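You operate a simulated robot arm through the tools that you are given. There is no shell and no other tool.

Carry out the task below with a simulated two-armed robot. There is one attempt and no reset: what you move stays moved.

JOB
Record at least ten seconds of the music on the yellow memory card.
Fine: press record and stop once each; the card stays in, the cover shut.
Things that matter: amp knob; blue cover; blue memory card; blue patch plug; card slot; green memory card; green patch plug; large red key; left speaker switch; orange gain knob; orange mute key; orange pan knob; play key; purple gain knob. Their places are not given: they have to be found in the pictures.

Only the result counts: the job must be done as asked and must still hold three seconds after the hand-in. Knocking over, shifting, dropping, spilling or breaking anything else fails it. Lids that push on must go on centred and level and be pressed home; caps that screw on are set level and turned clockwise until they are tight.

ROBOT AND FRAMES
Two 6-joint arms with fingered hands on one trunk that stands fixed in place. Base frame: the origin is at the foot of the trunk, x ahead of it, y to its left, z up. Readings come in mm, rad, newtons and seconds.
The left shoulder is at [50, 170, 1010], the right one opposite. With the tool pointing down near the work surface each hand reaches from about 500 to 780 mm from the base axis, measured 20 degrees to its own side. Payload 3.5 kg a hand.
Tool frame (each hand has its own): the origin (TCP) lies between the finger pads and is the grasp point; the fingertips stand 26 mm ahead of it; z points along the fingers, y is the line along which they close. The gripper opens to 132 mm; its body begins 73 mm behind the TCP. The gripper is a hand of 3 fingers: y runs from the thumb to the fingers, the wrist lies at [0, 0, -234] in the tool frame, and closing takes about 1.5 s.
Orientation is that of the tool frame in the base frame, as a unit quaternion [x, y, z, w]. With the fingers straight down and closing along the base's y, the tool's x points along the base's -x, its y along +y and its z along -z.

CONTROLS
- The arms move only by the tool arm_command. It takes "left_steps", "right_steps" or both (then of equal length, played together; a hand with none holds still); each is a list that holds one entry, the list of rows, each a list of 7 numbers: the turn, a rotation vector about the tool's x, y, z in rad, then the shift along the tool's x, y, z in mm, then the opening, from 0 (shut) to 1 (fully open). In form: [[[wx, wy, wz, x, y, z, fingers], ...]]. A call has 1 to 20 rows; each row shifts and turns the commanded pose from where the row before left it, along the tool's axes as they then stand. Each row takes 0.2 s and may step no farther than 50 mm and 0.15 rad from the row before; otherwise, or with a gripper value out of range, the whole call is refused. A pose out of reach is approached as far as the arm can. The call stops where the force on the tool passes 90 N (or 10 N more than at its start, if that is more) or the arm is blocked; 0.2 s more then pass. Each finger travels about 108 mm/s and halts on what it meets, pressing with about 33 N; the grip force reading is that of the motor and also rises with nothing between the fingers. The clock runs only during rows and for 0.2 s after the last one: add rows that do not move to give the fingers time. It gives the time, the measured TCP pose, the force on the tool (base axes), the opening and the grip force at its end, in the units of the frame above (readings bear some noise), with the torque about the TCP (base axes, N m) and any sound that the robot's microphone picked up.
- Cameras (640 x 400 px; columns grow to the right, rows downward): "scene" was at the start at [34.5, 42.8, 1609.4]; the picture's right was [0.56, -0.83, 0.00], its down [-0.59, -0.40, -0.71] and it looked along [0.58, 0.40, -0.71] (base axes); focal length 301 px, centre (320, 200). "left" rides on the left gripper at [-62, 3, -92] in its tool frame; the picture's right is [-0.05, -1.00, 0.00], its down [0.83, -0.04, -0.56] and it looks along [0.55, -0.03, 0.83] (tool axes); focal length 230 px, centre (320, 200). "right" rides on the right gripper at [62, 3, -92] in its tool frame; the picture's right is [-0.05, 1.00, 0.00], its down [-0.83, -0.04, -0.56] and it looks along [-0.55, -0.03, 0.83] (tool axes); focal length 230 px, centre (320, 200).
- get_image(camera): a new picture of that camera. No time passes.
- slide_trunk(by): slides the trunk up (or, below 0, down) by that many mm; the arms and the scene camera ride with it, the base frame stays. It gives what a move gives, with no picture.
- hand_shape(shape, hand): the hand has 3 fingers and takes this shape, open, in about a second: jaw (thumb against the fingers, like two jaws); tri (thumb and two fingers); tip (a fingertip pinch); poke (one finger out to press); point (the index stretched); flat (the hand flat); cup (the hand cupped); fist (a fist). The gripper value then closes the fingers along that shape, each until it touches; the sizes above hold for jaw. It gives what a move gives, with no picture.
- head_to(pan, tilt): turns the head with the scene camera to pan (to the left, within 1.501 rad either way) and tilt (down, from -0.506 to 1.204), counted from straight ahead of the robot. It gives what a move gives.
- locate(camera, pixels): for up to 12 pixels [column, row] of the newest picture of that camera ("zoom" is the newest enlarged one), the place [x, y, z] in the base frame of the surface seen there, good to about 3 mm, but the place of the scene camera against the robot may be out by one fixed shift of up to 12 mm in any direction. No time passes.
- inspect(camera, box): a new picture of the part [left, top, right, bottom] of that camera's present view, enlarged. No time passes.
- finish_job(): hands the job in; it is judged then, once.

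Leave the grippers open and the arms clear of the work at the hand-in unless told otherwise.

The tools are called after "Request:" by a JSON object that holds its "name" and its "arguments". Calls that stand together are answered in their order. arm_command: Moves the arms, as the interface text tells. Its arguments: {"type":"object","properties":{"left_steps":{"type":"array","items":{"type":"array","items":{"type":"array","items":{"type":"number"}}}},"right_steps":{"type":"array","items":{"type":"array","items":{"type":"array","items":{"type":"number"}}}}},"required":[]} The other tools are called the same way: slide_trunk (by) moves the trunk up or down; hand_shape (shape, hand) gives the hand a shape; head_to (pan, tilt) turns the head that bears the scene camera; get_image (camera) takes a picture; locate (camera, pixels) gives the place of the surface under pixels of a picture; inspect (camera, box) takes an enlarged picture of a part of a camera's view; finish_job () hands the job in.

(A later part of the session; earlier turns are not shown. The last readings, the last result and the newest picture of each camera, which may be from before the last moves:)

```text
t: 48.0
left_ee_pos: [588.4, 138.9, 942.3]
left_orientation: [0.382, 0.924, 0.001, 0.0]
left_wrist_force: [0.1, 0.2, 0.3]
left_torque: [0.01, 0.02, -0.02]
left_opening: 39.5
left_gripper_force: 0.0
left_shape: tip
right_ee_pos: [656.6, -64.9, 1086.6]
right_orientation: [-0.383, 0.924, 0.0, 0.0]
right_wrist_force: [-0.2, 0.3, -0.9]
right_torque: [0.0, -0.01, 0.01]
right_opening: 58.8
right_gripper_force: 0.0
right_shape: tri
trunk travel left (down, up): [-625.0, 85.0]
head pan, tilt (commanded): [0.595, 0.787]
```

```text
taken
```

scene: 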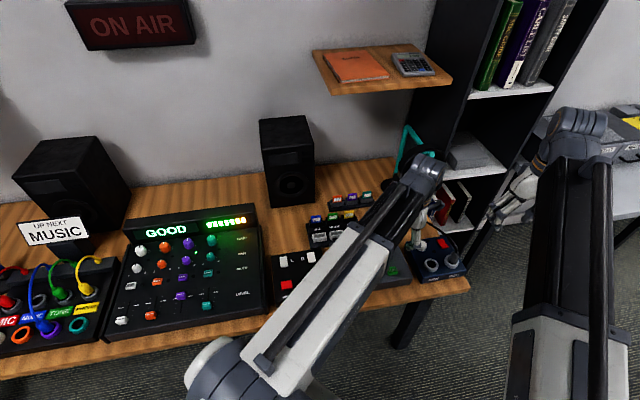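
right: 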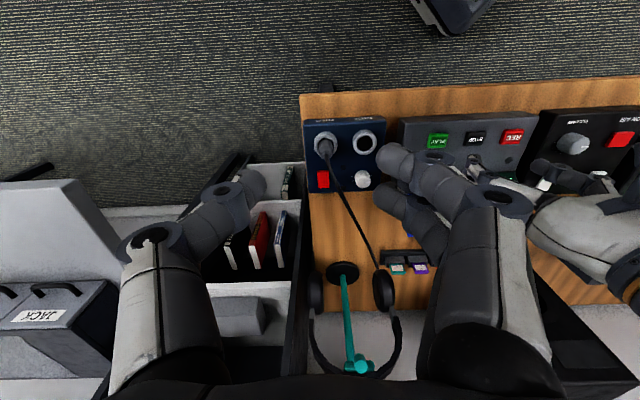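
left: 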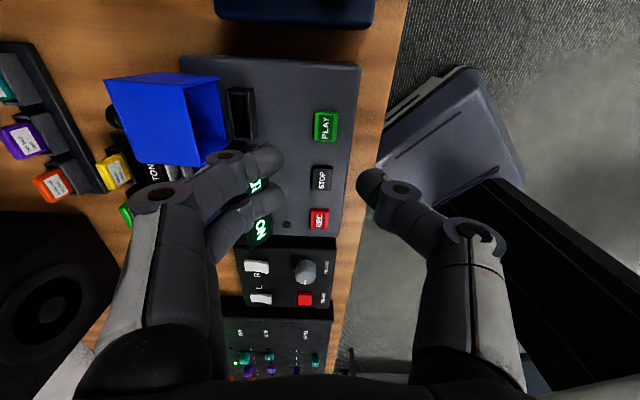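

This is a good second view of the slot at (240,115). I'll zoom and measure it again from here.

Request:
{"name": "inspect", "arguments": {"camera": "left", "box": [205, 75, 285, 155]}}

Request:
{"name": "locate", "arguments": {"camera": "zoom", "pixels": [[260, 80], [395, 80], [280, 265], [390, 270], [300, 100], [375, 100], [320, 240], [340, 170], [250, 170], [392, 170]]}}

```text
5.00 times, centred on (245, 115) of left
```

zoom: 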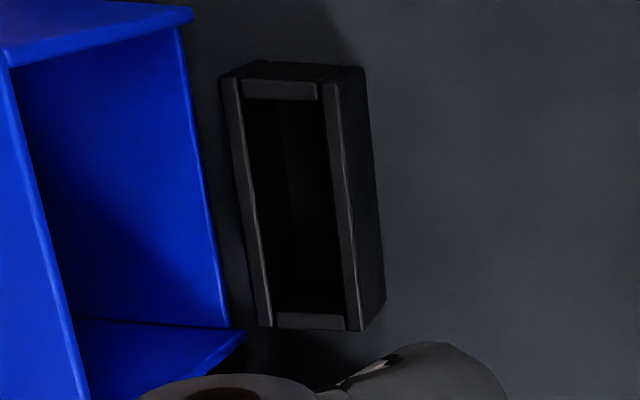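

```text
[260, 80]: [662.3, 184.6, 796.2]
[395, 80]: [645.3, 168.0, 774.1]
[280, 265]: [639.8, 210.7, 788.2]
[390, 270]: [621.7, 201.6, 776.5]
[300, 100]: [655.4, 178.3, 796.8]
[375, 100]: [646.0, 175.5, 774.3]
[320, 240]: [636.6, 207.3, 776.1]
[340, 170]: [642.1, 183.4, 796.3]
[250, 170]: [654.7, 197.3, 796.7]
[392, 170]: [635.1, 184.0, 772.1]
```

The two views put the slot centre near d≈592, e≈315.5, i.e. about (642,195), rim z≈797. Now the left hand goes over to the yellow card: first sideways away from the cover, then back.

Request:
{"name": "arm_command", "arguments": {"left_steps": [[[0, 0, 0, 41, 0, 0, 0.3], [0, 0, 0, 41.7, 0, 0, 0.3], [0, 0, 0, 0, 42, 0, 0.3], [0, 0, 0, 0, 42, 0, 0.3], [0, 0, 0, 0, 42, 10, 0.3], [0, 0, 0, 0, 42, 20, 0.3], [0, 0, 0, 0, 42, 20, 0.3], [0, 0, 0, 0, 42, 12, 0.3], [0, 0, 0, 0, 0, 0, 0.3]]]}}

Request:
{"name": "get_image", "arguments": {"camera": "left"}}

Request:
{"name": "get_image", "arguments": {"camera": "scene"}}

```text
t: 50.0
left_ee_pos: [710.2, 375.9, 879.4]
left_orientation: [0.382, 0.924, 0.0, 0.001]
left_wrist_force: [0.5, -0.3, -0.7]
left_torque: [0.01, 0.03, -0.02]
left_opening: 39.2
left_gripper_force: 0.1
left_shape: tip
right_ee_pos: [657.2, -65.5, 1086.1]
right_orientation: [-0.383, 0.924, 0.001, 0.001]
right_wrist_force: [-0.2, -1.0, 0.2]
right_torque: [-0.01, -0.03, 0.02]
right_opening: 59.0
right_gripper_force: 0.1
right_shape: tri
trunk travel left (down, up): [-625.0, 85.0]
head pan, tilt (commanded): [0.595, 0.787]
```

```text
taken
```

left: 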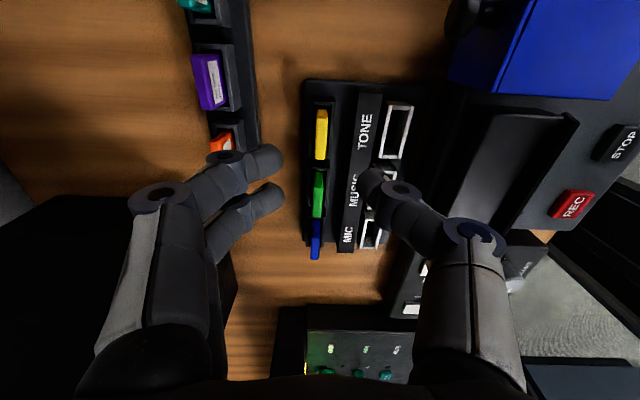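

```text
taken
```

scene: 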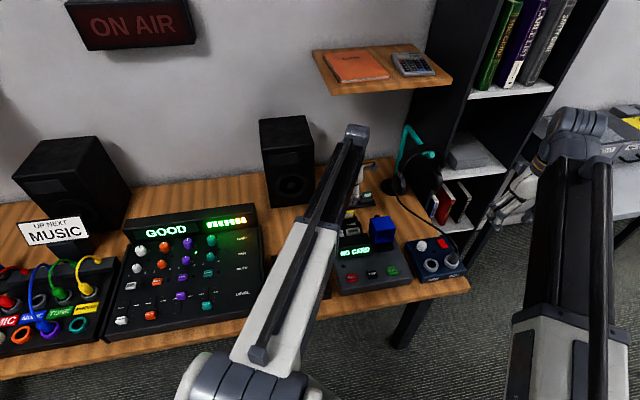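

The card is at (321,135), nearly on the hand's axis. I'll zoom to centre precisely.

Request:
{"name": "inspect", "arguments": {"camera": "left", "box": [285, 85, 365, 185]}}

Request:
{"name": "locate", "arguments": {"camera": "zoom", "pixels": [[315, 110], [333, 110], [310, 200], [332, 200], [310, 285], [330, 285], [325, 95], [320, 140], [298, 200], [345, 200]]}}

```text
4.00 times, centred on (325, 135) of left
```

zoom: 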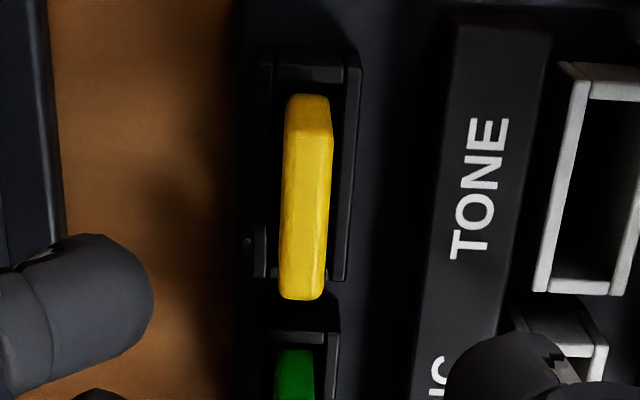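

```text
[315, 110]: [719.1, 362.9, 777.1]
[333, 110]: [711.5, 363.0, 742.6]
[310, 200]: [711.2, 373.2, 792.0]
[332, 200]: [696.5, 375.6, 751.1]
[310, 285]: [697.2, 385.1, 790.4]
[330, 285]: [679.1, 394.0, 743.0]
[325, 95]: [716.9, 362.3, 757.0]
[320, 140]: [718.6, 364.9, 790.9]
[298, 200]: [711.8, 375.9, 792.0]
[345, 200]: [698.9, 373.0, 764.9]
```

The card is 1.4 mm toward the front of my axis. I'll correct that, then lower 78 mm to TCP z≈801 (tips at ≈775, above the pocket at 765), and look before closing.

Request:
{"name": "arm_command", "arguments": {"left_steps": [[[0, 0, 0, 0.4, -1.4, 0, 0.3], [0, 0, 0, 0, 0, 30, 0.3], [0, 0, 0, 0, 0, 30, 0.3], [0, 0, 0, 0, 0, 12, 0.3], [0, 0, 0, 0, 0, 6, 0.3], [0, 0, 0, 0, 0, 0, 0.3]]]}}

Request:
{"name": "get_image", "arguments": {"camera": "left"}}

Request:
{"name": "inspect", "arguments": {"camera": "scene", "box": [300, 160, 420, 280]}}

```text
t: 51.4
left_ee_pos: [708.7, 376.8, 801.7]
left_orientation: [0.383, 0.924, 0.001, 0.001]
left_wrist_force: [0.4, -0.5, -0.4]
left_torque: [-0.02, 0.0, 0.03]
left_opening: 39.2
left_gripper_force: 0.0
left_shape: tip
right_ee_pos: [657.2, -65.9, 1086.7]
right_orientation: [-0.383, 0.924, 0.0, -0.001]
right_wrist_force: [0.2, 0.4, -0.4]
right_torque: [0.01, -0.03, -0.01]
right_opening: 58.9
right_gripper_force: 0.0
right_shape: tri
trunk travel left (down, up): [-625.0, 85.0]
head pan, tilt (commanded): [0.595, 0.787]
```

```text
taken
```

left: 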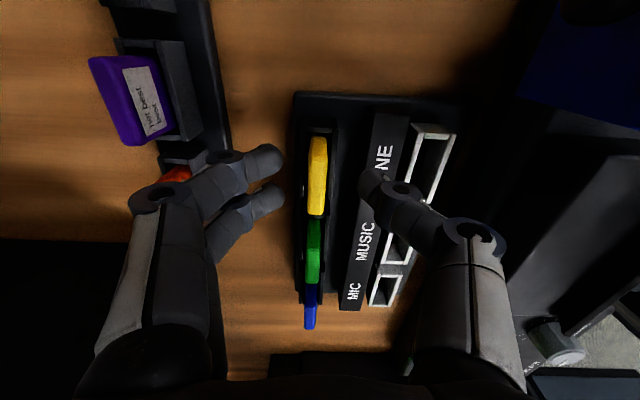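

```text
3.33 times, centred on (360, 220) of scene
```

zoom: 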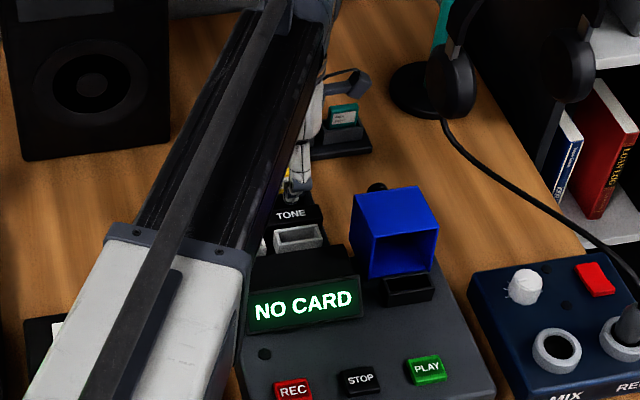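

The card lies between the fingers (left) and thumb (right). Now I close on it.

Request:
{"name": "arm_command", "arguments": {"left_steps": [[[0, 0, 0, 0, 0, 0, 0.2], [0, 0, 0, 0, 0, 0, 0.1], [0, 0, 0, 0, 0, 0, 0], [0, 0, 0, 0, 0, 0, 0], [0, 0, 0, 0, 0, 0, 0]]]}}

Request:
{"name": "get_image", "arguments": {"camera": "left"}}

```text
t: 52.6
left_ee_pos: [706.9, 376.4, 801.5]
left_orientation: [0.382, 0.924, 0.001, 0.0]
left_wrist_force: [0.3, 0.0, 0.1]
left_torque: [0.0, -0.03, -0.01]
left_opening: 4.8
left_gripper_force: 33.0
left_shape: tip
right_ee_pos: [656.1, -65.7, 1087.0]
right_orientation: [-0.383, 0.924, 0.0, -0.001]
right_wrist_force: [-0.8, 0.5, 0.2]
right_torque: [0.0, -0.04, -0.03]
right_opening: 58.7
right_gripper_force: 0.1
right_shape: tri
trunk travel left (down, up): [-625.0, 85.0]
head pan, tilt (commanded): [0.595, 0.787]
```

```text
taken
```

left: 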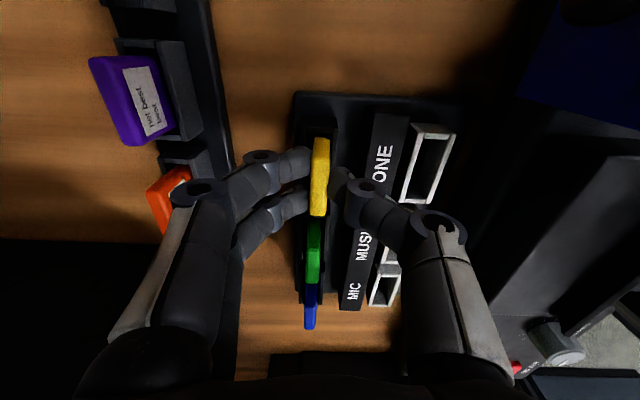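

It holds the card (opening 4.8 mm, 33 N). I lift straight up 70 mm.

Request:
{"name": "arm_command", "arguments": {"left_steps": [[[0, 0, 0, 0, 0, -8, 0], [0, 0, 0, 0, 0, -12, 0], [0, 0, 0, 0, 0, -20, 0], [0, 0, 0, 0, 0, -30, 0], [0, 0, 0, 0, 0, 0, 0]]]}}

Request:
{"name": "get_image", "arguments": {"camera": "left"}}

Request:
{"name": "inspect", "arguments": {"camera": "scene", "box": [300, 130, 420, 250]}}

```text
t: 53.8
left_ee_pos: [708.0, 375.2, 871.8]
left_orientation: [0.382, 0.924, 0.0, 0.0]
left_wrist_force: [-1.2, 1.1, -0.2]
left_torque: [-0.01, -0.01, 0.0]
left_opening: 4.7
left_gripper_force: 32.6
left_shape: tip
right_ee_pos: [658.3, -64.3, 1086.8]
right_orientation: [-0.383, 0.924, 0.0, 0.0]
right_wrist_force: [0.3, -0.1, 1.0]
right_torque: [-0.01, -0.03, 0.01]
right_opening: 59.1
right_gripper_force: 0.1
right_shape: tri
trunk travel left (down, up): [-625.0, 85.0]
head pan, tilt (commanded): [0.595, 0.787]
```

```text
taken
```

left: 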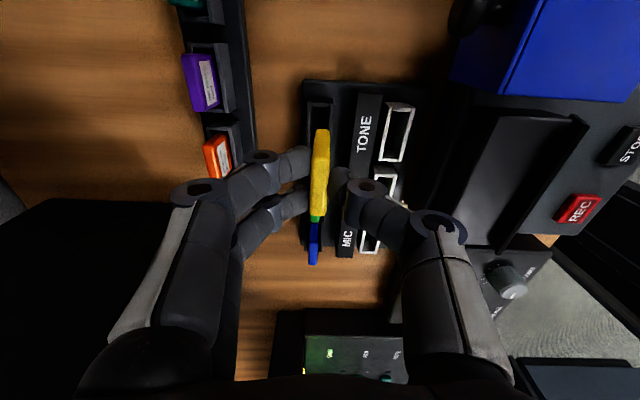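

```text
3.33 times, centred on (360, 190) of scene
```

zoom: 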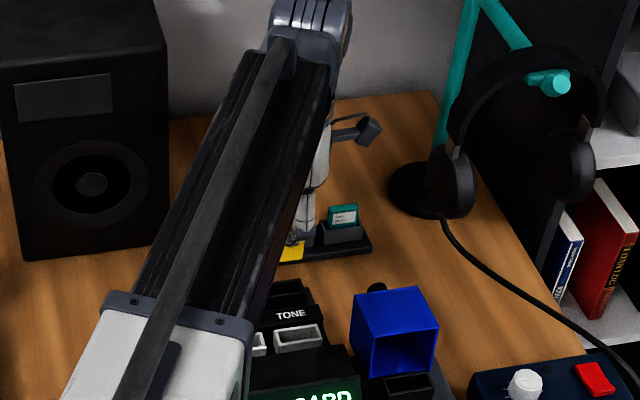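

The card is out of its pocket. I zoom on the left view to measure how it sits in the hand (its bottom edge and top).

Request:
{"name": "inspect", "arguments": {"camera": "left", "box": [280, 100, 370, 240]}}

Request:
{"name": "locate", "arguments": {"camera": "zoom", "pixels": [[315, 90], [325, 90], [310, 130], [330, 130], [315, 160], [305, 200], [320, 200], [300, 280], [312, 280], [305, 330]]}}

```text
2.86 times, centred on (325, 170) of left
```

zoom: 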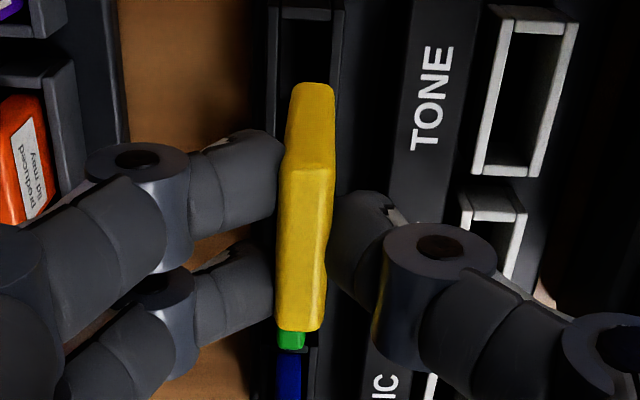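

```text
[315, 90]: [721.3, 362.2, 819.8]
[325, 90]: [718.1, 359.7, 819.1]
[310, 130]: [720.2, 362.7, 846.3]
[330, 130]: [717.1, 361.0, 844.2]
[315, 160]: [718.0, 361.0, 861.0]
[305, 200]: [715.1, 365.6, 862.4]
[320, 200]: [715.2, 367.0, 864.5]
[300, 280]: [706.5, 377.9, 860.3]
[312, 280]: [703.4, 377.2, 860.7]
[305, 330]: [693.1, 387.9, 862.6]
```

The card is 46 mm tall, held vertical and centred, its bottom 55 mm ahead of the TCP. I'll raise to z≈930, carry it toward the front and over the slot's position, then tilt the hand 17° (wrist toward the front).

Request:
{"name": "arm_command", "arguments": {"left_steps": [[[0, 0, 0, 0, 0, -30, 0], [0, 0, 0, 0, -10, -28, 0], [0, 0, 0, -10, -36, 0, 0], [0, 0, 0, -20, -36, 0, 0], [0, 0, 0, -20, -36, 0, 0], [0, 0, 0, -20, -36, 0, 0], [0, 0, 0, -10, -34, 0, 0], [-0.1, 0, 0, 0, 0, 0, 0], [-0.1, 0, 0, 0, 0, 0, 0], [-0.097, 0, 0, 0, 0, 0, 0], [0, 0, 0, 0, 0, 0, 0]]]}}

Request:
{"name": "get_image", "arguments": {"camera": "left"}}

Request:
{"name": "get_image", "arguments": {"camera": "scene"}}

```text
t: 56.2
left_ee_pos: [630.4, 186.4, 931.1]
left_orientation: [0.378, 0.914, 0.138, 0.057]
left_wrist_force: [-0.1, 0.2, -0.2]
left_torque: [-0.01, 0.0, 0.01]
left_opening: 4.8
left_gripper_force: 33.4
left_shape: tip
right_ee_pos: [656.0, -65.8, 1086.9]
right_orientation: [-0.383, 0.924, 0.0, 0.0]
right_wrist_force: [0.4, 1.8, -0.5]
right_torque: [0.01, 0.0, -0.01]
right_opening: 58.9
right_gripper_force: 0.0
right_shape: tri
trunk travel left (down, up): [-625.0, 85.0]
head pan, tilt (commanded): [0.595, 0.787]
```

```text
taken
```

left: 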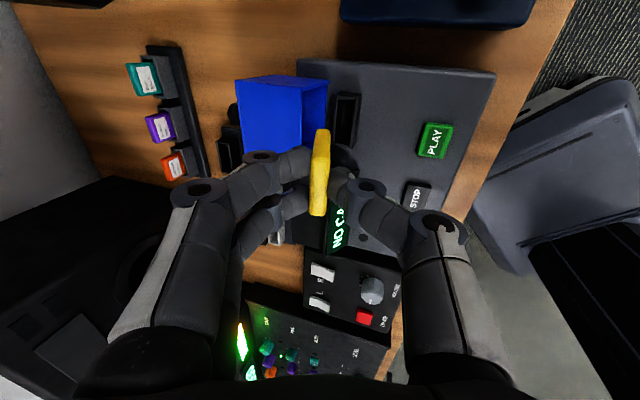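

```text
taken
```

scene: 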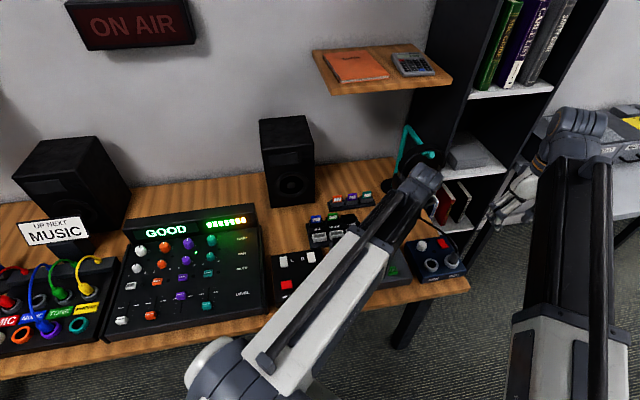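

TCP is at d≈577.6, e≈314, z 931, tilted 17° as planned. I'll zoom on the slot and card bottom in the left view to check alignment.

Request:
{"name": "inspect", "arguments": {"camera": "left", "box": [290, 70, 390, 230]}}

Request:
{"name": "inspect", "arguments": {"camera": "left", "box": [305, 80, 375, 160]}}

Request:
{"name": "locate", "arguments": {"camera": "zoom", "pixels": [[290, 90], [400, 90], [340, 80], [345, 90], [310, 260], [325, 280], [250, 260], [280, 330], [380, 250], [362, 250], [385, 330], [300, 300]]}}

```text
2.50 times, centred on (340, 150) of left
```

zoom: 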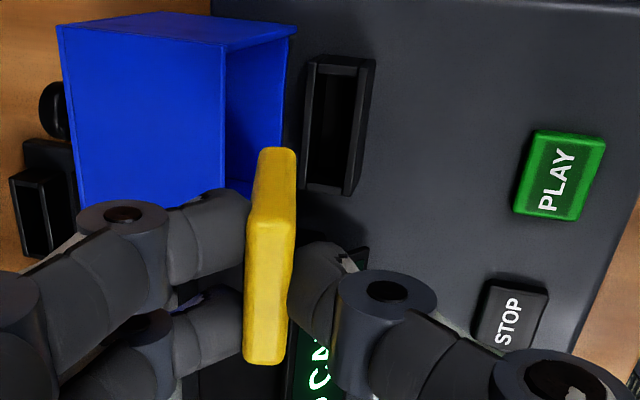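

```text
5.00 times, centred on (340, 120) of left
```

zoom: 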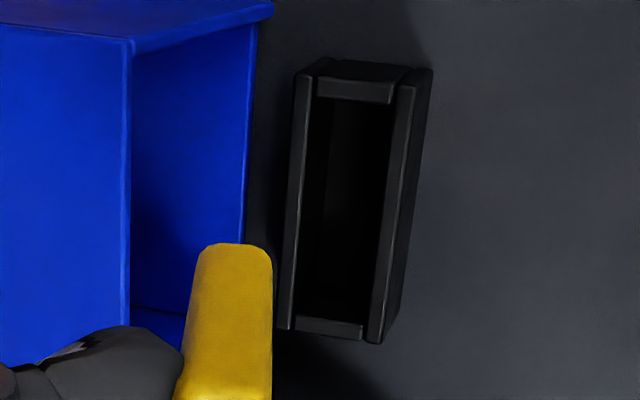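

```text
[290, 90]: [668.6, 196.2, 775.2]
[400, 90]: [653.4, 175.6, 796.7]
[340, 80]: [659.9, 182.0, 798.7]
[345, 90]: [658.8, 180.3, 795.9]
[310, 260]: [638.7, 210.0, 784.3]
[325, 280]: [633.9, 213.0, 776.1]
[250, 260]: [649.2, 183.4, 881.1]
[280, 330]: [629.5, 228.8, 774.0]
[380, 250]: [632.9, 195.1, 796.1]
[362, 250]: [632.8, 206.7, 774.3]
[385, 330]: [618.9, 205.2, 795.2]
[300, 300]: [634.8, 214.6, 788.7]
```

From this view the slot opening spans d≈585–600.5, e≈295.5–337; the card is centred at e≈314.8. I'll make a ~1 mm correction and lower vertically 71 mm so the card's bottom is about 10 mm above the rim, then look again.

Request:
{"name": "arm_command", "arguments": {"left_steps": [[[0, 0, 0, -0.7, -6.6, 22.7, 0], [0, 0, 0, 0, -6.6, 22.7, 0], [0, 0, 0, 0, -6.7, 22.8, 0], [0, 0, 0, 0, 0, 0, 0]]]}}

Request:
{"name": "get_image", "arguments": {"camera": "left"}}

Request:
{"name": "inspect", "arguments": {"camera": "left", "box": [280, 70, 380, 230]}}

Request:
{"name": "inspect", "arguments": {"camera": "scene", "box": [340, 180, 460, 290]}}

```text
t: 57.2
left_ee_pos: [630.9, 187.3, 858.4]
left_orientation: [0.379, 0.914, 0.137, 0.057]
left_wrist_force: [-0.7, 0.1, -0.2]
left_torque: [0.0, 0.01, -0.01]
left_opening: 4.6
left_gripper_force: 32.9
left_shape: tip
right_ee_pos: [656.3, -65.5, 1086.9]
right_orientation: [-0.383, 0.924, 0.0, 0.0]
right_wrist_force: [1.2, 0.5, -0.3]
right_torque: [-0.01, 0.03, 0.03]
right_opening: 58.6
right_gripper_force: 0.1
right_shape: tri
trunk travel left (down, up): [-625.0, 85.0]
head pan, tilt (commanded): [0.595, 0.787]
```

```text
taken
```

left: 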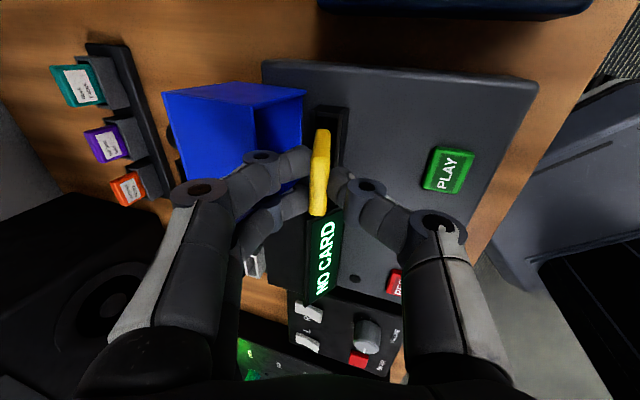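

```text
2.50 times, centred on (330, 150) of left
```

zoom: 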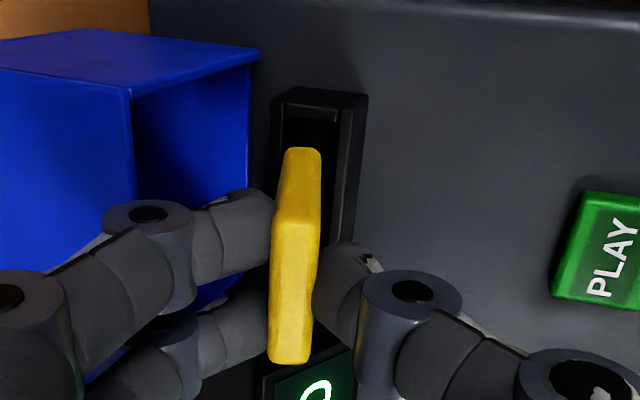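

```text
3.64 times, centred on (400, 235) of scene
```

zoom: 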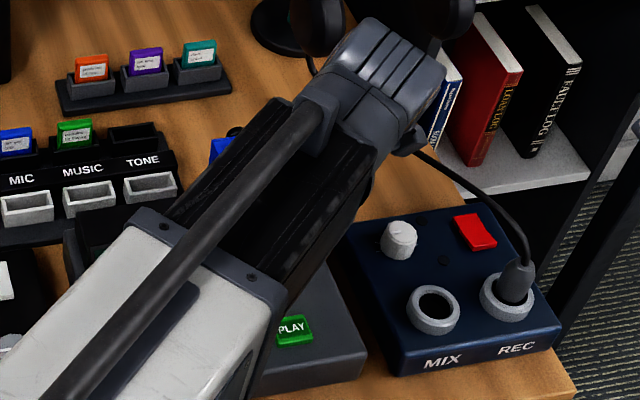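

The card bottom is just above the slot. I'll zoom closer on the slot's near end to see how the card's end lines up with the opening along its length.

Request:
{"name": "inspect", "arguments": {"camera": "left", "box": [300, 95, 360, 145]}}

Request:
{"name": "locate", "arguments": {"camera": "zoom", "pixels": [[200, 120], [250, 110], [310, 130], [370, 200], [350, 300], [390, 120], [240, 300], [165, 200], [330, 105], [260, 130]]}}

```text
8.00 times, centred on (330, 120) of left
```

zoom: 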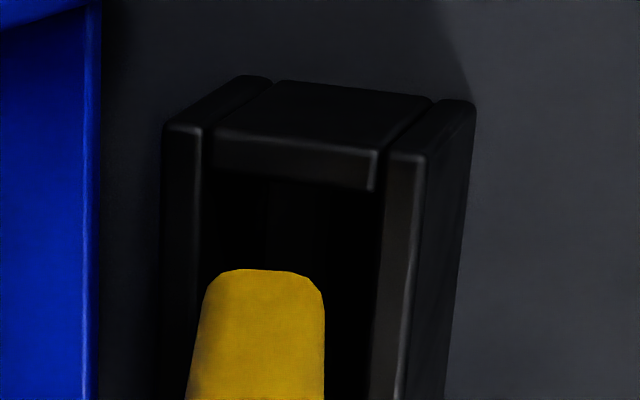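

```text
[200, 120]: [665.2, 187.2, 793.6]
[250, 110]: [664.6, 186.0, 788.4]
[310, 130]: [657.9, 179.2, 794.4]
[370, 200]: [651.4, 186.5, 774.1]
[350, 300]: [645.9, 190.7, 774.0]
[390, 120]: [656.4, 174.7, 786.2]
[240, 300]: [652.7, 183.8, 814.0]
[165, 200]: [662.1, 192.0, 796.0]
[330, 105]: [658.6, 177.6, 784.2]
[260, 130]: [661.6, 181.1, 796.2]
```

Same-camera comparison: slot inner edges d 586–601, e+ end at 337.9; card bottom centre d≈593.1, its end at e≈333. I'll shift +1.5 mm in e and +2 mm toward the back, then lower 12 mm so the bottom just enters, and check force and picture.

Request:
{"name": "arm_command", "arguments": {"left_steps": [[[0, 0, 0, -1.5, 2.0, 0.6, 0], [0, 0, 0, 0, -1.17, 3.83, 0], [0, 0, 0, 0, -1.17, 3.83, 0], [0, 0, 0, 0, -1.17, 3.83, 0], [0, 0, 0, 0, 0, 0, 0]]]}}

Request:
{"name": "inspect", "arguments": {"camera": "left", "box": [290, 90, 370, 150]}}

Request:
{"name": "get_image", "arguments": {"camera": "left"}}

```text
t: 58.4
left_ee_pos: [633.9, 187.5, 847.5]
left_orientation: [0.379, 0.913, 0.138, 0.057]
left_wrist_force: [-0.5, -0.7, -0.1]
left_torque: [0.02, 0.0, 0.04]
left_opening: 4.9
left_gripper_force: 33.2
left_shape: tip
right_ee_pos: [656.6, -64.9, 1087.5]
right_orientation: [-0.383, 0.924, 0.0, 0.0]
right_wrist_force: [-0.2, 0.7, 0.5]
right_torque: [0.01, -0.02, -0.03]
right_opening: 58.9
right_gripper_force: 0.0
right_shape: tri
trunk travel left (down, up): [-625.0, 85.0]
head pan, tilt (commanded): [0.595, 0.787]
```

```text
6.67 times, centred on (330, 120) of left
```

zoom: 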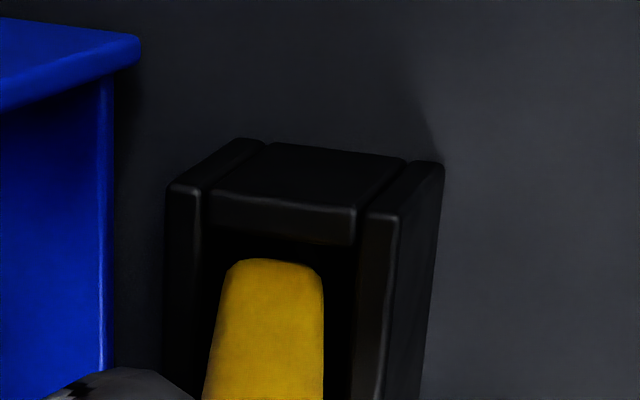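

```text
taken
```

left: 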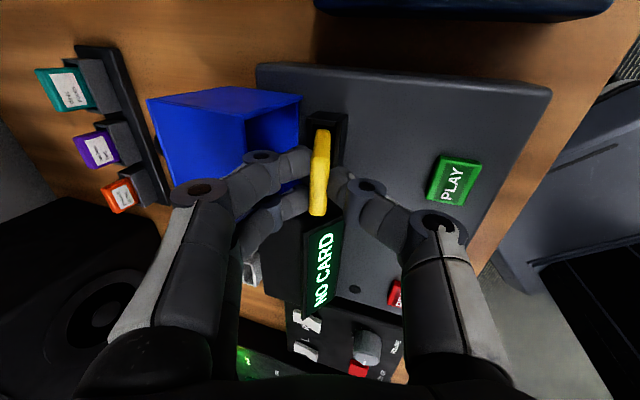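

The card bottom is inside the slot's outline with no force. I lower 10 mm more in small steps.

Request:
{"name": "arm_command", "arguments": {"left_steps": [[[0, 0, 0, 0, -0.97, 3.19, 0], [0, 0, 0, 0, -0.97, 3.19, 0], [0, 0, 0, 0, -0.97, 3.19, 0], [0, 0, 0, 0, 0, 0, 0]]]}}

Request:
{"name": "inspect", "arguments": {"camera": "left", "box": [290, 90, 370, 150]}}

```text
t: 59.4
left_ee_pos: [634.4, 187.0, 837.7]
left_orientation: [0.379, 0.914, 0.137, 0.056]
left_wrist_force: [1.3, 1.4, 1.3]
left_torque: [0.03, -0.04, -0.04]
left_opening: 4.9
left_gripper_force: 33.5
left_shape: tip
right_ee_pos: [656.5, -65.3, 1086.8]
right_orientation: [-0.382, 0.924, 0.0, 0.0]
right_wrist_force: [-0.4, -0.8, -0.7]
right_torque: [-0.01, -0.02, 0.02]
right_opening: 58.8
right_gripper_force: 0.0
right_shape: tri
trunk travel left (down, up): [-625.0, 85.0]
head pan, tilt (commanded): [0.595, 0.787]
```

```text
6.67 times, centred on (330, 120) of left
```

zoom: 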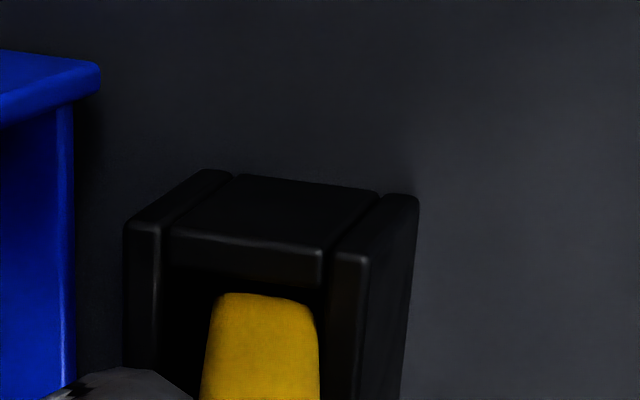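

The card is about 12 mm into the slot with only ~2 N. I check the whole view for clearance between the rear fingers and the cover's lip.

Request:
{"name": "inspect", "arguments": {"camera": "left", "box": [130, 60, 400, 240]}}

Request:
{"name": "locate", "arguments": {"camera": "zoom", "pixels": [[305, 235], [310, 215], [340, 270], [385, 250], [400, 260], [330, 225], [420, 150], [470, 200]]}}

```text
2.22 times, centred on (265, 150) of left
```

zoom: 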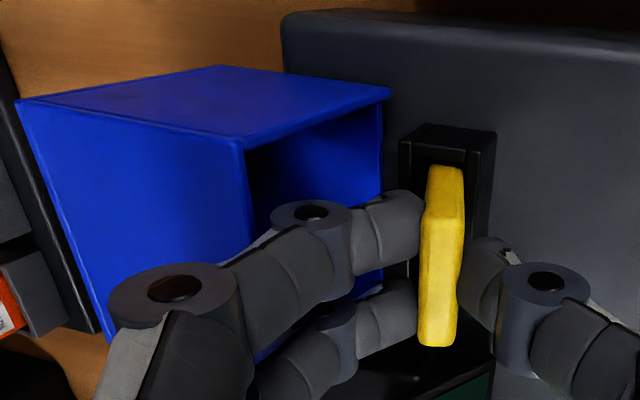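

```text
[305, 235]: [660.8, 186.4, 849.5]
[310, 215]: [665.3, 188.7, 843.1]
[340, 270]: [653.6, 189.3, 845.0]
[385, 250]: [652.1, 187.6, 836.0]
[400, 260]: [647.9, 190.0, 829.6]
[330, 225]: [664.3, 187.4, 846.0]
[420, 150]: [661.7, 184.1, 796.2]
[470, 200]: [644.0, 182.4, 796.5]
```

There's about 4 mm between the rear fingers and the lip. I open the fingers only slightly (to ~13 mm) to let the card drop into the slot.

Request:
{"name": "arm_command", "arguments": {"left_steps": [[[0, 0, 0, 0, 0, 0, 0.07], [0, 0, 0, 0, 0, 0, 0.1], [0, 0, 0, 0, 0, 0, 0.1], [0, 0, 0, 0, 0, 0, 0.1]]]}}

Request:
{"name": "inspect", "arguments": {"camera": "left", "box": [230, 60, 400, 240]}}

```text
t: 60.4
left_ee_pos: [633.8, 186.2, 837.9]
left_orientation: [0.379, 0.913, 0.138, 0.057]
left_wrist_force: [-0.9, 0.7, 0.0]
left_torque: [0.01, -0.01, -0.02]
left_opening: 13.4
left_gripper_force: 0.0
left_shape: tip
right_ee_pos: [657.3, -66.3, 1086.8]
right_orientation: [-0.383, 0.924, 0.001, 0.001]
right_wrist_force: [-0.4, -0.9, -1.2]
right_torque: [0.0, 0.01, -0.01]
right_opening: 58.9
right_gripper_force: 0.0
right_shape: tri
trunk travel left (down, up): [-625.0, 85.0]
head pan, tilt (commanded): [0.595, 0.787]
```

```text
2.22 times, centred on (315, 150) of left
```

zoom: 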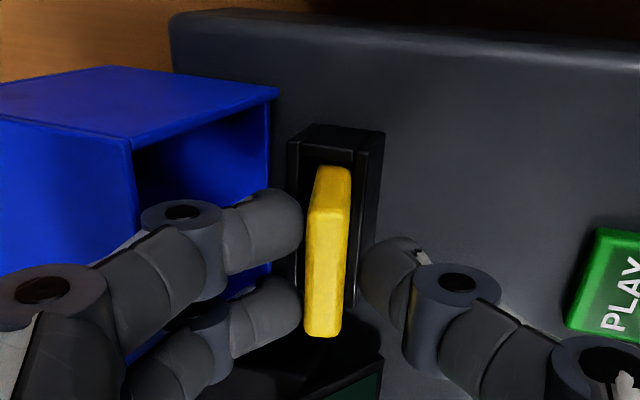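

The card is free of the fingers and stands in the slot. I measure its top to see how deep it went.

Request:
{"name": "locate", "arguments": {"camera": "zoom", "pixels": [[320, 215], [340, 215], [315, 270], [340, 270], [312, 325], [330, 330], [330, 180], [345, 180]]}}

```text
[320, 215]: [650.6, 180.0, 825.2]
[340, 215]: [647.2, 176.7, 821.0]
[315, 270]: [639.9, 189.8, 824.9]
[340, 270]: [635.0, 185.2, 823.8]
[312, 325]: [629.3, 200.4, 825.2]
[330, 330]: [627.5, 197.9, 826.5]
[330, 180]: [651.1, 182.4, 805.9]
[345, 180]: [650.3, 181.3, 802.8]
```

The card top is at z≈825, leaning slightly to the front. I raise the hand vertically 60 mm so as not to drag it, and then look at the card and display.

Request:
{"name": "arm_command", "arguments": {"left_steps": [[[0, 0, 0, 0, 3, -9.6, 0.1], [0, 0, 0, 0, 3, -9.6, 0.1], [0, 0, 0, 0, 5.9, -19.1, 0.15], [0, 0, 0, 0, 8.8, -28.7, 0.2], [0, 0, 0, 0, 8.8, -28.7, 0.2]]]}}

Request:
{"name": "get_image", "arguments": {"camera": "left"}}

Request:
{"name": "inspect", "arguments": {"camera": "left", "box": [250, 70, 410, 270]}}

```text
t: 61.6
left_ee_pos: [632.7, 186.9, 937.5]
left_orientation: [0.379, 0.914, 0.137, 0.056]
left_wrist_force: [0.4, -0.1, 0.4]
left_torque: [0.0, -0.02, 0.0]
left_opening: 26.1
left_gripper_force: 0.1
left_shape: tip
right_ee_pos: [657.8, -65.2, 1087.5]
right_orientation: [-0.382, 0.924, 0.0, 0.0]
right_wrist_force: [-0.7, 0.5, -0.3]
right_torque: [-0.04, -0.01, 0.0]
right_opening: 58.8
right_gripper_force: 0.1
right_shape: tri
trunk travel left (down, up): [-625.0, 85.0]
head pan, tilt (commanded): [0.595, 0.787]
```

```text
taken
```

left: 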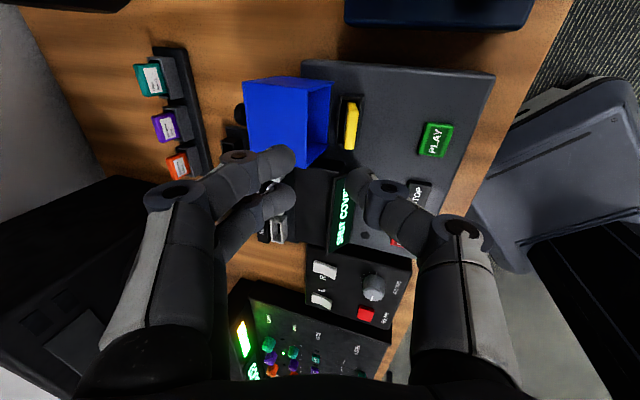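

```text
2.00 times, centred on (330, 170) of left
```

zoom: 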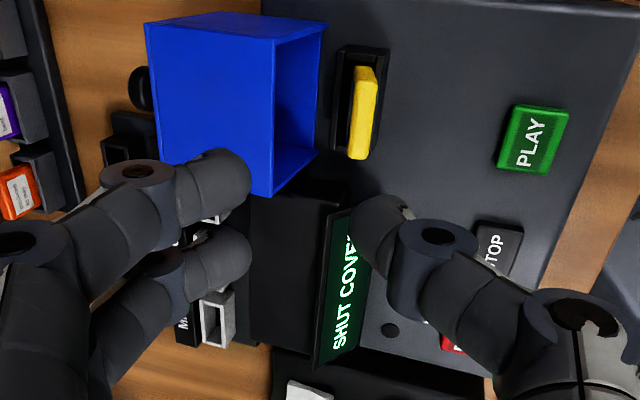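

The display now reads "SHUT COVER", so the card is recognised. I measure the card's top again for the cover's clearance.

Request:
{"name": "inspect", "arguments": {"camera": "left", "box": [315, 85, 385, 160]}}

Request:
{"name": "locate", "arguments": {"camera": "zoom", "pixels": [[345, 105], [375, 105], [340, 180], [365, 180], [330, 265], [355, 265], [350, 75], [370, 75]]}}

```text
5.33 times, centred on (350, 122) of left
```

zoom: 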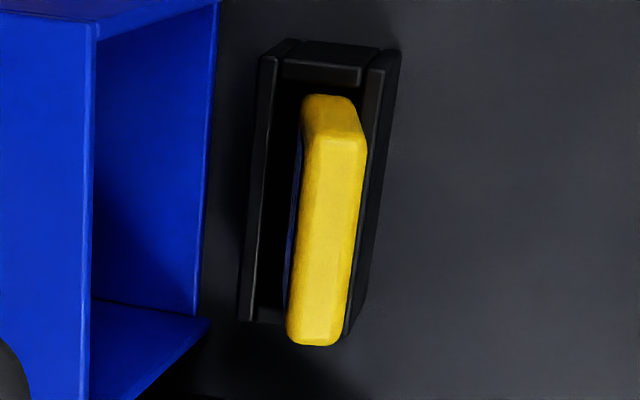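

```text
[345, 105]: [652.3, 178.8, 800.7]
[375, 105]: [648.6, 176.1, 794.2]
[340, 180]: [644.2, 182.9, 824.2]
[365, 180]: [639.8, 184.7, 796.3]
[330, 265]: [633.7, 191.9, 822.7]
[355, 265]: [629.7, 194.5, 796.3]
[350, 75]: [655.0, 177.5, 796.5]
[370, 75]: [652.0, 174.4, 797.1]
```

The card top is at z≈823, within the cover's sweep radius, so the cover can close over it. I must push the cover forward from behind; I'll check free space there by measuring the headset, knob and cover's back in the scene view.

Request:
{"name": "inspect", "arguments": {"camera": "scene", "box": [340, 110, 460, 260]}}

Request:
{"name": "locate", "arguments": {"camera": "scene", "pixels": [[396, 186], [399, 180], [402, 190], [425, 175], [440, 180], [398, 170], [405, 160], [412, 205]]}}

```text
2.67 times, centred on (400, 185) of scene
```

zoom: 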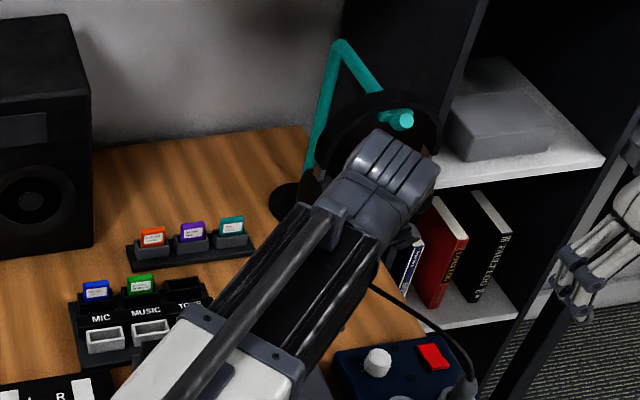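

```text
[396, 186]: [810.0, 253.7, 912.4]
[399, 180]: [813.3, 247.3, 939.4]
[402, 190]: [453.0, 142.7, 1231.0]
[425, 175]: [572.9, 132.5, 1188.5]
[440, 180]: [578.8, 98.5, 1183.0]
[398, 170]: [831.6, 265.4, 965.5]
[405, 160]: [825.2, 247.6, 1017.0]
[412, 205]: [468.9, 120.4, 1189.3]
```

The headset starts at e≈385, so working at e≈285 behind the cover is clear. I untilt the left hand, raise it a little, and turn +90° with the fingers closed, so it can pull the cover forward from behind.

Request:
{"name": "arm_command", "arguments": {"left_steps": [[[0.1, 0, 0, 0, 0, 0, 0.2], [0.1, 0, 0, 0, 0, 0, 0.2], [0.097, 0, 0, 0, 0, 0, 0.1], [0, 0, 0, 0, 0, -10, 0], [0, 0, 0.131, 0, 0, 0, 0], [0, 0, 0.131, 0, 0, 0, 0], [0, 0, 0.131, 0, 0, 0, 0], [0, 0, 0.131, 0, 0, 0, 0], [0, 0, 0.131, 0, 0, 0, 0], [0, 0, 0.131, 0, 0, 0, 0], [0, 0, 0.131, 0, 0, 0, 0], [0, 0, 0.131, 0, 0, 0, 0], [0, 0, 0.131, 0, 0, 0, 0], [0, 0, 0.131, 0, 0, 0, 0], [0, 0, 0.131, 0, 0, 0, 0], [0, 0, 0.13, 0, 0, 0, 0]]]}}

Request:
{"name": "get_image", "arguments": {"camera": "left"}}

```text
t: 65.0
left_ee_pos: [633.7, 187.5, 946.9]
left_orientation: [0.925, 0.381, 0.0, 0.0]
left_wrist_force: [0.3, 0.5, 0.3]
left_torque: [0.01, -0.02, -0.03]
left_opening: 0.0
left_gripper_force: 32.9
left_shape: tip
right_ee_pos: [657.0, -64.8, 1086.8]
right_orientation: [-0.383, 0.924, -0.001, 0.0]
right_wrist_force: [-1.1, -0.5, 0.3]
right_torque: [0.0, 0.01, 0.0]
right_opening: 58.9
right_gripper_force: 0.1
right_shape: tri
trunk travel left (down, up): [-625.0, 85.0]
head pan, tilt (commanded): [0.595, 0.787]
```

```text
taken
```

left: 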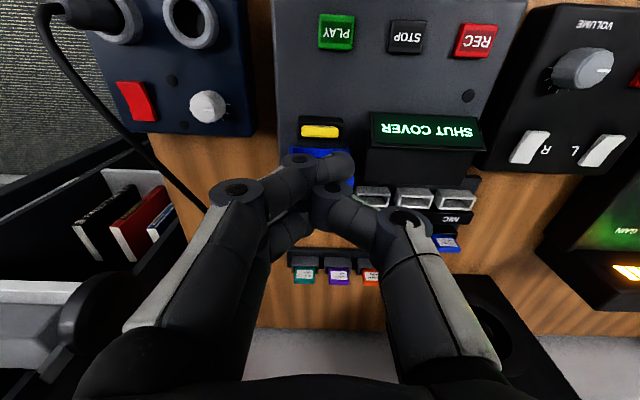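

Display shows SHUT COVER and the card is in place. I move the left hand to e≈285 and then back to d≈715, staying at z≈947.

Request:
{"name": "arm_command", "arguments": {"left_steps": [[[0, 0, 0, 0, -30.5, 0, 0], [0, 0, 0, 34, 0, 0, 0], [0, 0, 0, 34, 0, 0, 0], [0, 0, 0, 34, 0, 0, 0], [0, 0, 0, 32, 0, 0, 0], [0, 0, 0, 0, 0, 0, 0]]]}}

Request:
{"name": "get_image", "arguments": {"camera": "left"}}

Request:
{"name": "get_image", "arguments": {"camera": "scene"}}

```text
t: 66.4
left_ee_pos: [707.4, 303.8, 945.4]
left_orientation: [0.924, 0.382, 0.0, -0.001]
left_wrist_force: [0.7, 0.7, -0.2]
left_torque: [0.02, -0.01, -0.02]
left_opening: 0.0
left_gripper_force: 33.1
left_shape: tip
right_ee_pos: [656.8, -64.2, 1087.6]
right_orientation: [-0.383, 0.924, 0.0, 0.001]
right_wrist_force: [0.7, -0.4, -0.4]
right_torque: [-0.02, -0.02, -0.02]
right_opening: 59.0
right_gripper_force: 0.0
right_shape: tri
trunk travel left (down, up): [-625.0, 85.0]
head pan, tilt (commanded): [0.595, 0.787]
```

```text
taken
```

left: 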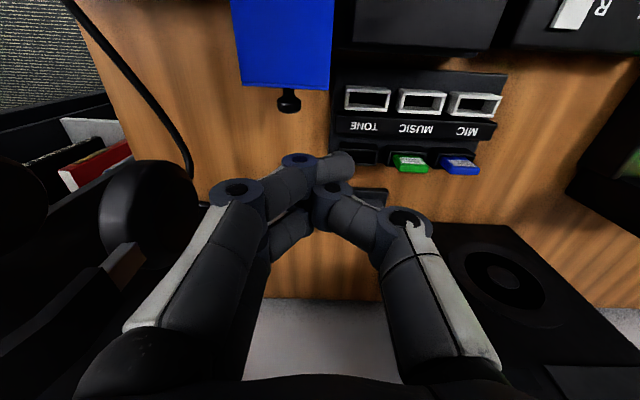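

```text
taken
```

scene: 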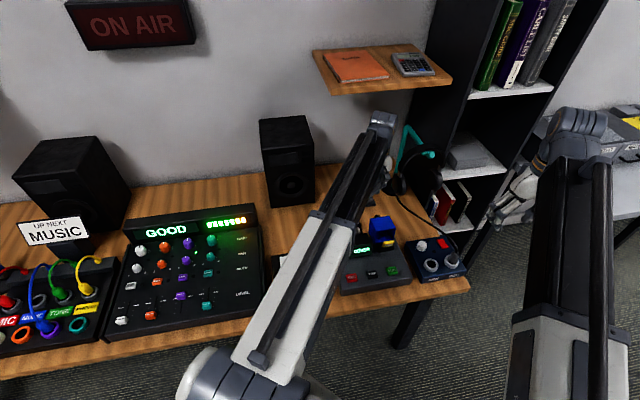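

The headset cup appears at (150,215), to the side of the fingers. I check its distance and the cover's back edge/knob positions.

Request:
{"name": "locate", "arguments": {"camera": "left", "pixels": [[190, 200], [170, 180], [150, 240], [235, 190], [245, 80], [330, 85], [288, 100], [290, 82], [300, 60], [215, 205]]}}

```text
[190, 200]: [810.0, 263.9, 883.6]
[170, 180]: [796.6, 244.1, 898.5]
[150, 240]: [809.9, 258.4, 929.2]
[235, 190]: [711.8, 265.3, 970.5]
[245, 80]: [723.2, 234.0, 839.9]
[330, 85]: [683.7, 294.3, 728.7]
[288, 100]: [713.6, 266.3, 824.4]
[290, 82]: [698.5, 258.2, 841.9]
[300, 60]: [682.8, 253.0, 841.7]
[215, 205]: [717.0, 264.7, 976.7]
```

Gaps are fine (cup 60 mm away; plate back at d≈677). I shift 4 mm away from the knob, lower to tips z≈817 behind the cover.

Request:
{"name": "arm_command", "arguments": {"left_steps": [[[0, 0, 0, 0, -4, 0, 0], [0, 0, 0, 0, 0, 40, 0], [0, 0, 0, 0, 0, 40, 0], [0, 0, 0, 0, 0, 22, 0], [0, 0, 0, 0, 0, 0, 0]]]}}

Request:
{"name": "get_image", "arguments": {"camera": "left"}}

Request:
{"name": "inspect", "arguments": {"camera": "scene", "box": [340, 180, 430, 290]}}

```text
t: 67.6
left_ee_pos: [705.6, 306.4, 843.5]
left_orientation: [0.924, 0.383, 0.0, 0.0]
left_wrist_force: [0.1, 1.0, 0.0]
left_torque: [-0.01, -0.01, -0.02]
left_opening: 0.0
left_gripper_force: 33.4
left_shape: tip
right_ee_pos: [657.2, -64.5, 1085.8]
right_orientation: [-0.383, 0.924, 0.0, 0.0]
right_wrist_force: [0.2, -0.5, 0.2]
right_torque: [0.02, 0.02, -0.02]
right_opening: 58.9
right_gripper_force: 0.0
right_shape: tri
trunk travel left (down, up): [-625.0, 85.0]
head pan, tilt (commanded): [0.595, 0.787]
```

```text
taken
```

left: 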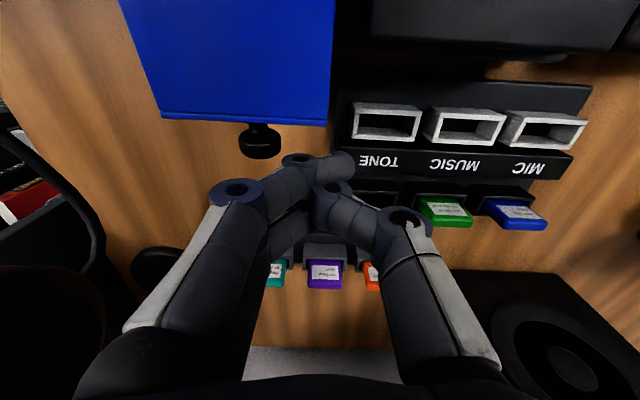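

```text
3.64 times, centred on (385, 235) of scene
```

zoom: 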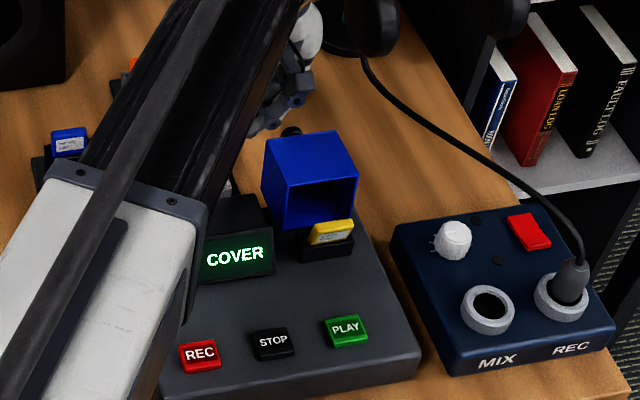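

In this shape the closed index tip lies on the thumb side of the axis, so it would miss the plate; I shift +12 mm in e, then pull forward along the cover's arc, the first half now, and check.

Request:
{"name": "arm_command", "arguments": {"left_steps": [[[0, 0, 0, 0, 12, 0, 0], [0, 0, 0, -10.6, 0, 0, 0], [0, 0, 0, -9.6, 0, 1, 0], [0, 0, 0, -8, 0, -7, 0], [0, 0, 0, -8, 0, -7, 0], [0, 0, 0, -9, 0, -7, 0], [0, 0, 0, -8.3, 0, -6, 0], [0, 0, 0, 0, 0, 0, 0]]]}}

Request:
{"name": "get_image", "arguments": {"camera": "left"}}

Request:
{"name": "inspect", "arguments": {"camera": "scene", "box": [340, 180, 430, 290]}}

```text
t: 69.4
left_ee_pos: [673.6, 261.7, 874.0]
left_orientation: [0.924, 0.382, 0.001, -0.001]
left_wrist_force: [0.3, 11.9, 16.4]
left_torque: [0.09, -0.21, -0.08]
left_opening: 0.0
left_gripper_force: 33.3
left_shape: tip
right_ee_pos: [657.4, -64.4, 1087.7]
right_orientation: [-0.382, 0.924, -0.001, 0.0]
right_wrist_force: [-0.2, 0.2, 0.0]
right_torque: [-0.02, -0.05, 0.04]
right_opening: 58.8
right_gripper_force: 0.1
right_shape: tri
trunk travel left (down, up): [-625.0, 85.0]
head pan, tilt (commanded): [0.595, 0.787]
```

```text
taken
```

left: 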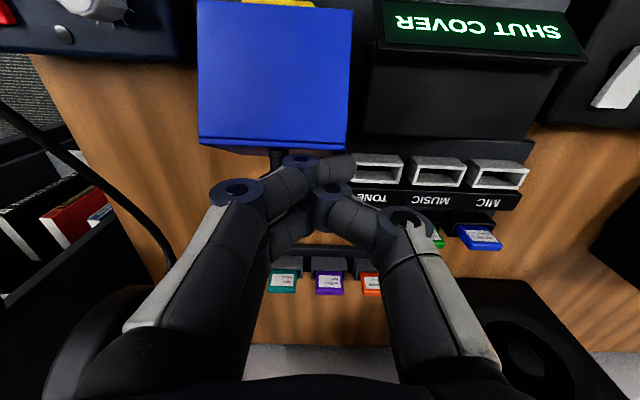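

```text
3.64 times, centred on (385, 235) of scene
```

zoom: 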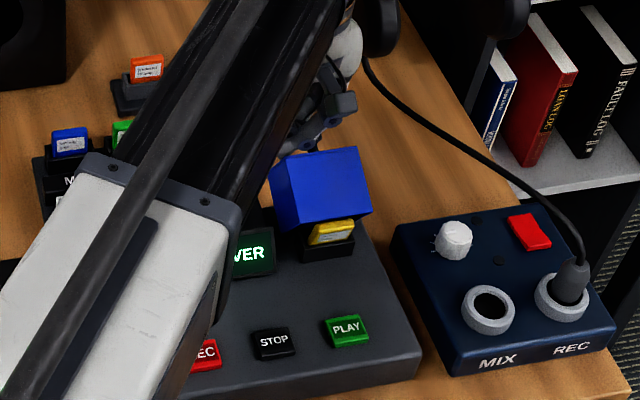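

The cover is swinging forward (its front face is tilting in the scene view); force about 16 N up and some sideways from the knob. I continue forward with a slightly higher path.

Request:
{"name": "arm_command", "arguments": {"left_steps": [[[0, 0, 0, 0, -2, -4, 0], [0, 0, 0, -9, 0, -4, 0], [0, 0, 0, -9, 0, -3, 0], [0, 0, 0, -8, 0, -2, 0], [0, 0, 0, -8, 0, 0, 0], [0, 0, 0, 0, 0, 0, 0]]]}}

Request:
{"name": "get_image", "arguments": {"camera": "left"}}

Request:
{"name": "inspect", "arguments": {"camera": "scene", "box": [340, 180, 430, 290]}}

```text
t: 70.8
left_ee_pos: [648.3, 236.9, 884.1]
left_orientation: [0.924, 0.383, 0.0, 0.0]
left_wrist_force: [-0.2, -0.1, 2.4]
left_torque: [-0.05, -0.05, 0.01]
left_opening: 0.1
left_gripper_force: 32.6
left_shape: tip
right_ee_pos: [657.6, -65.3, 1087.0]
right_orientation: [-0.382, 0.924, 0.0, 0.001]
right_wrist_force: [-0.5, -0.2, 0.6]
right_torque: [0.04, 0.03, 0.0]
right_opening: 58.8
right_gripper_force: 0.1
right_shape: tri
trunk travel left (down, up): [-625.0, 85.0]
head pan, tilt (commanded): [0.595, 0.787]
```

```text
taken
```

left: 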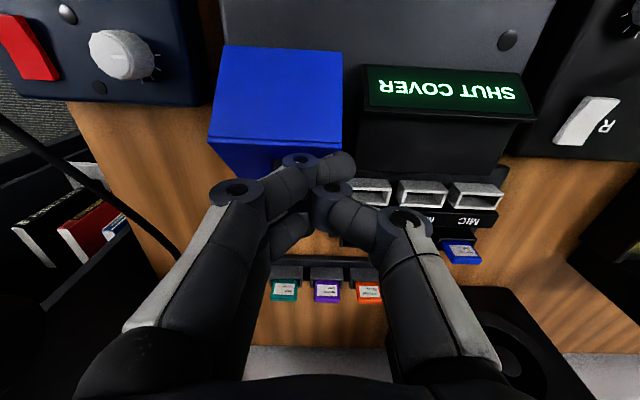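

```text
3.64 times, centred on (385, 235) of scene
```

zoom: 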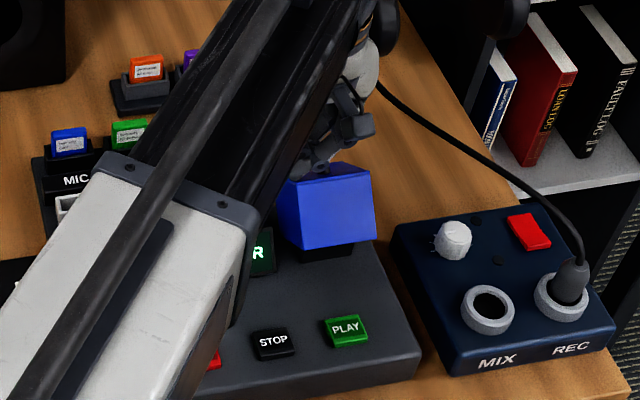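

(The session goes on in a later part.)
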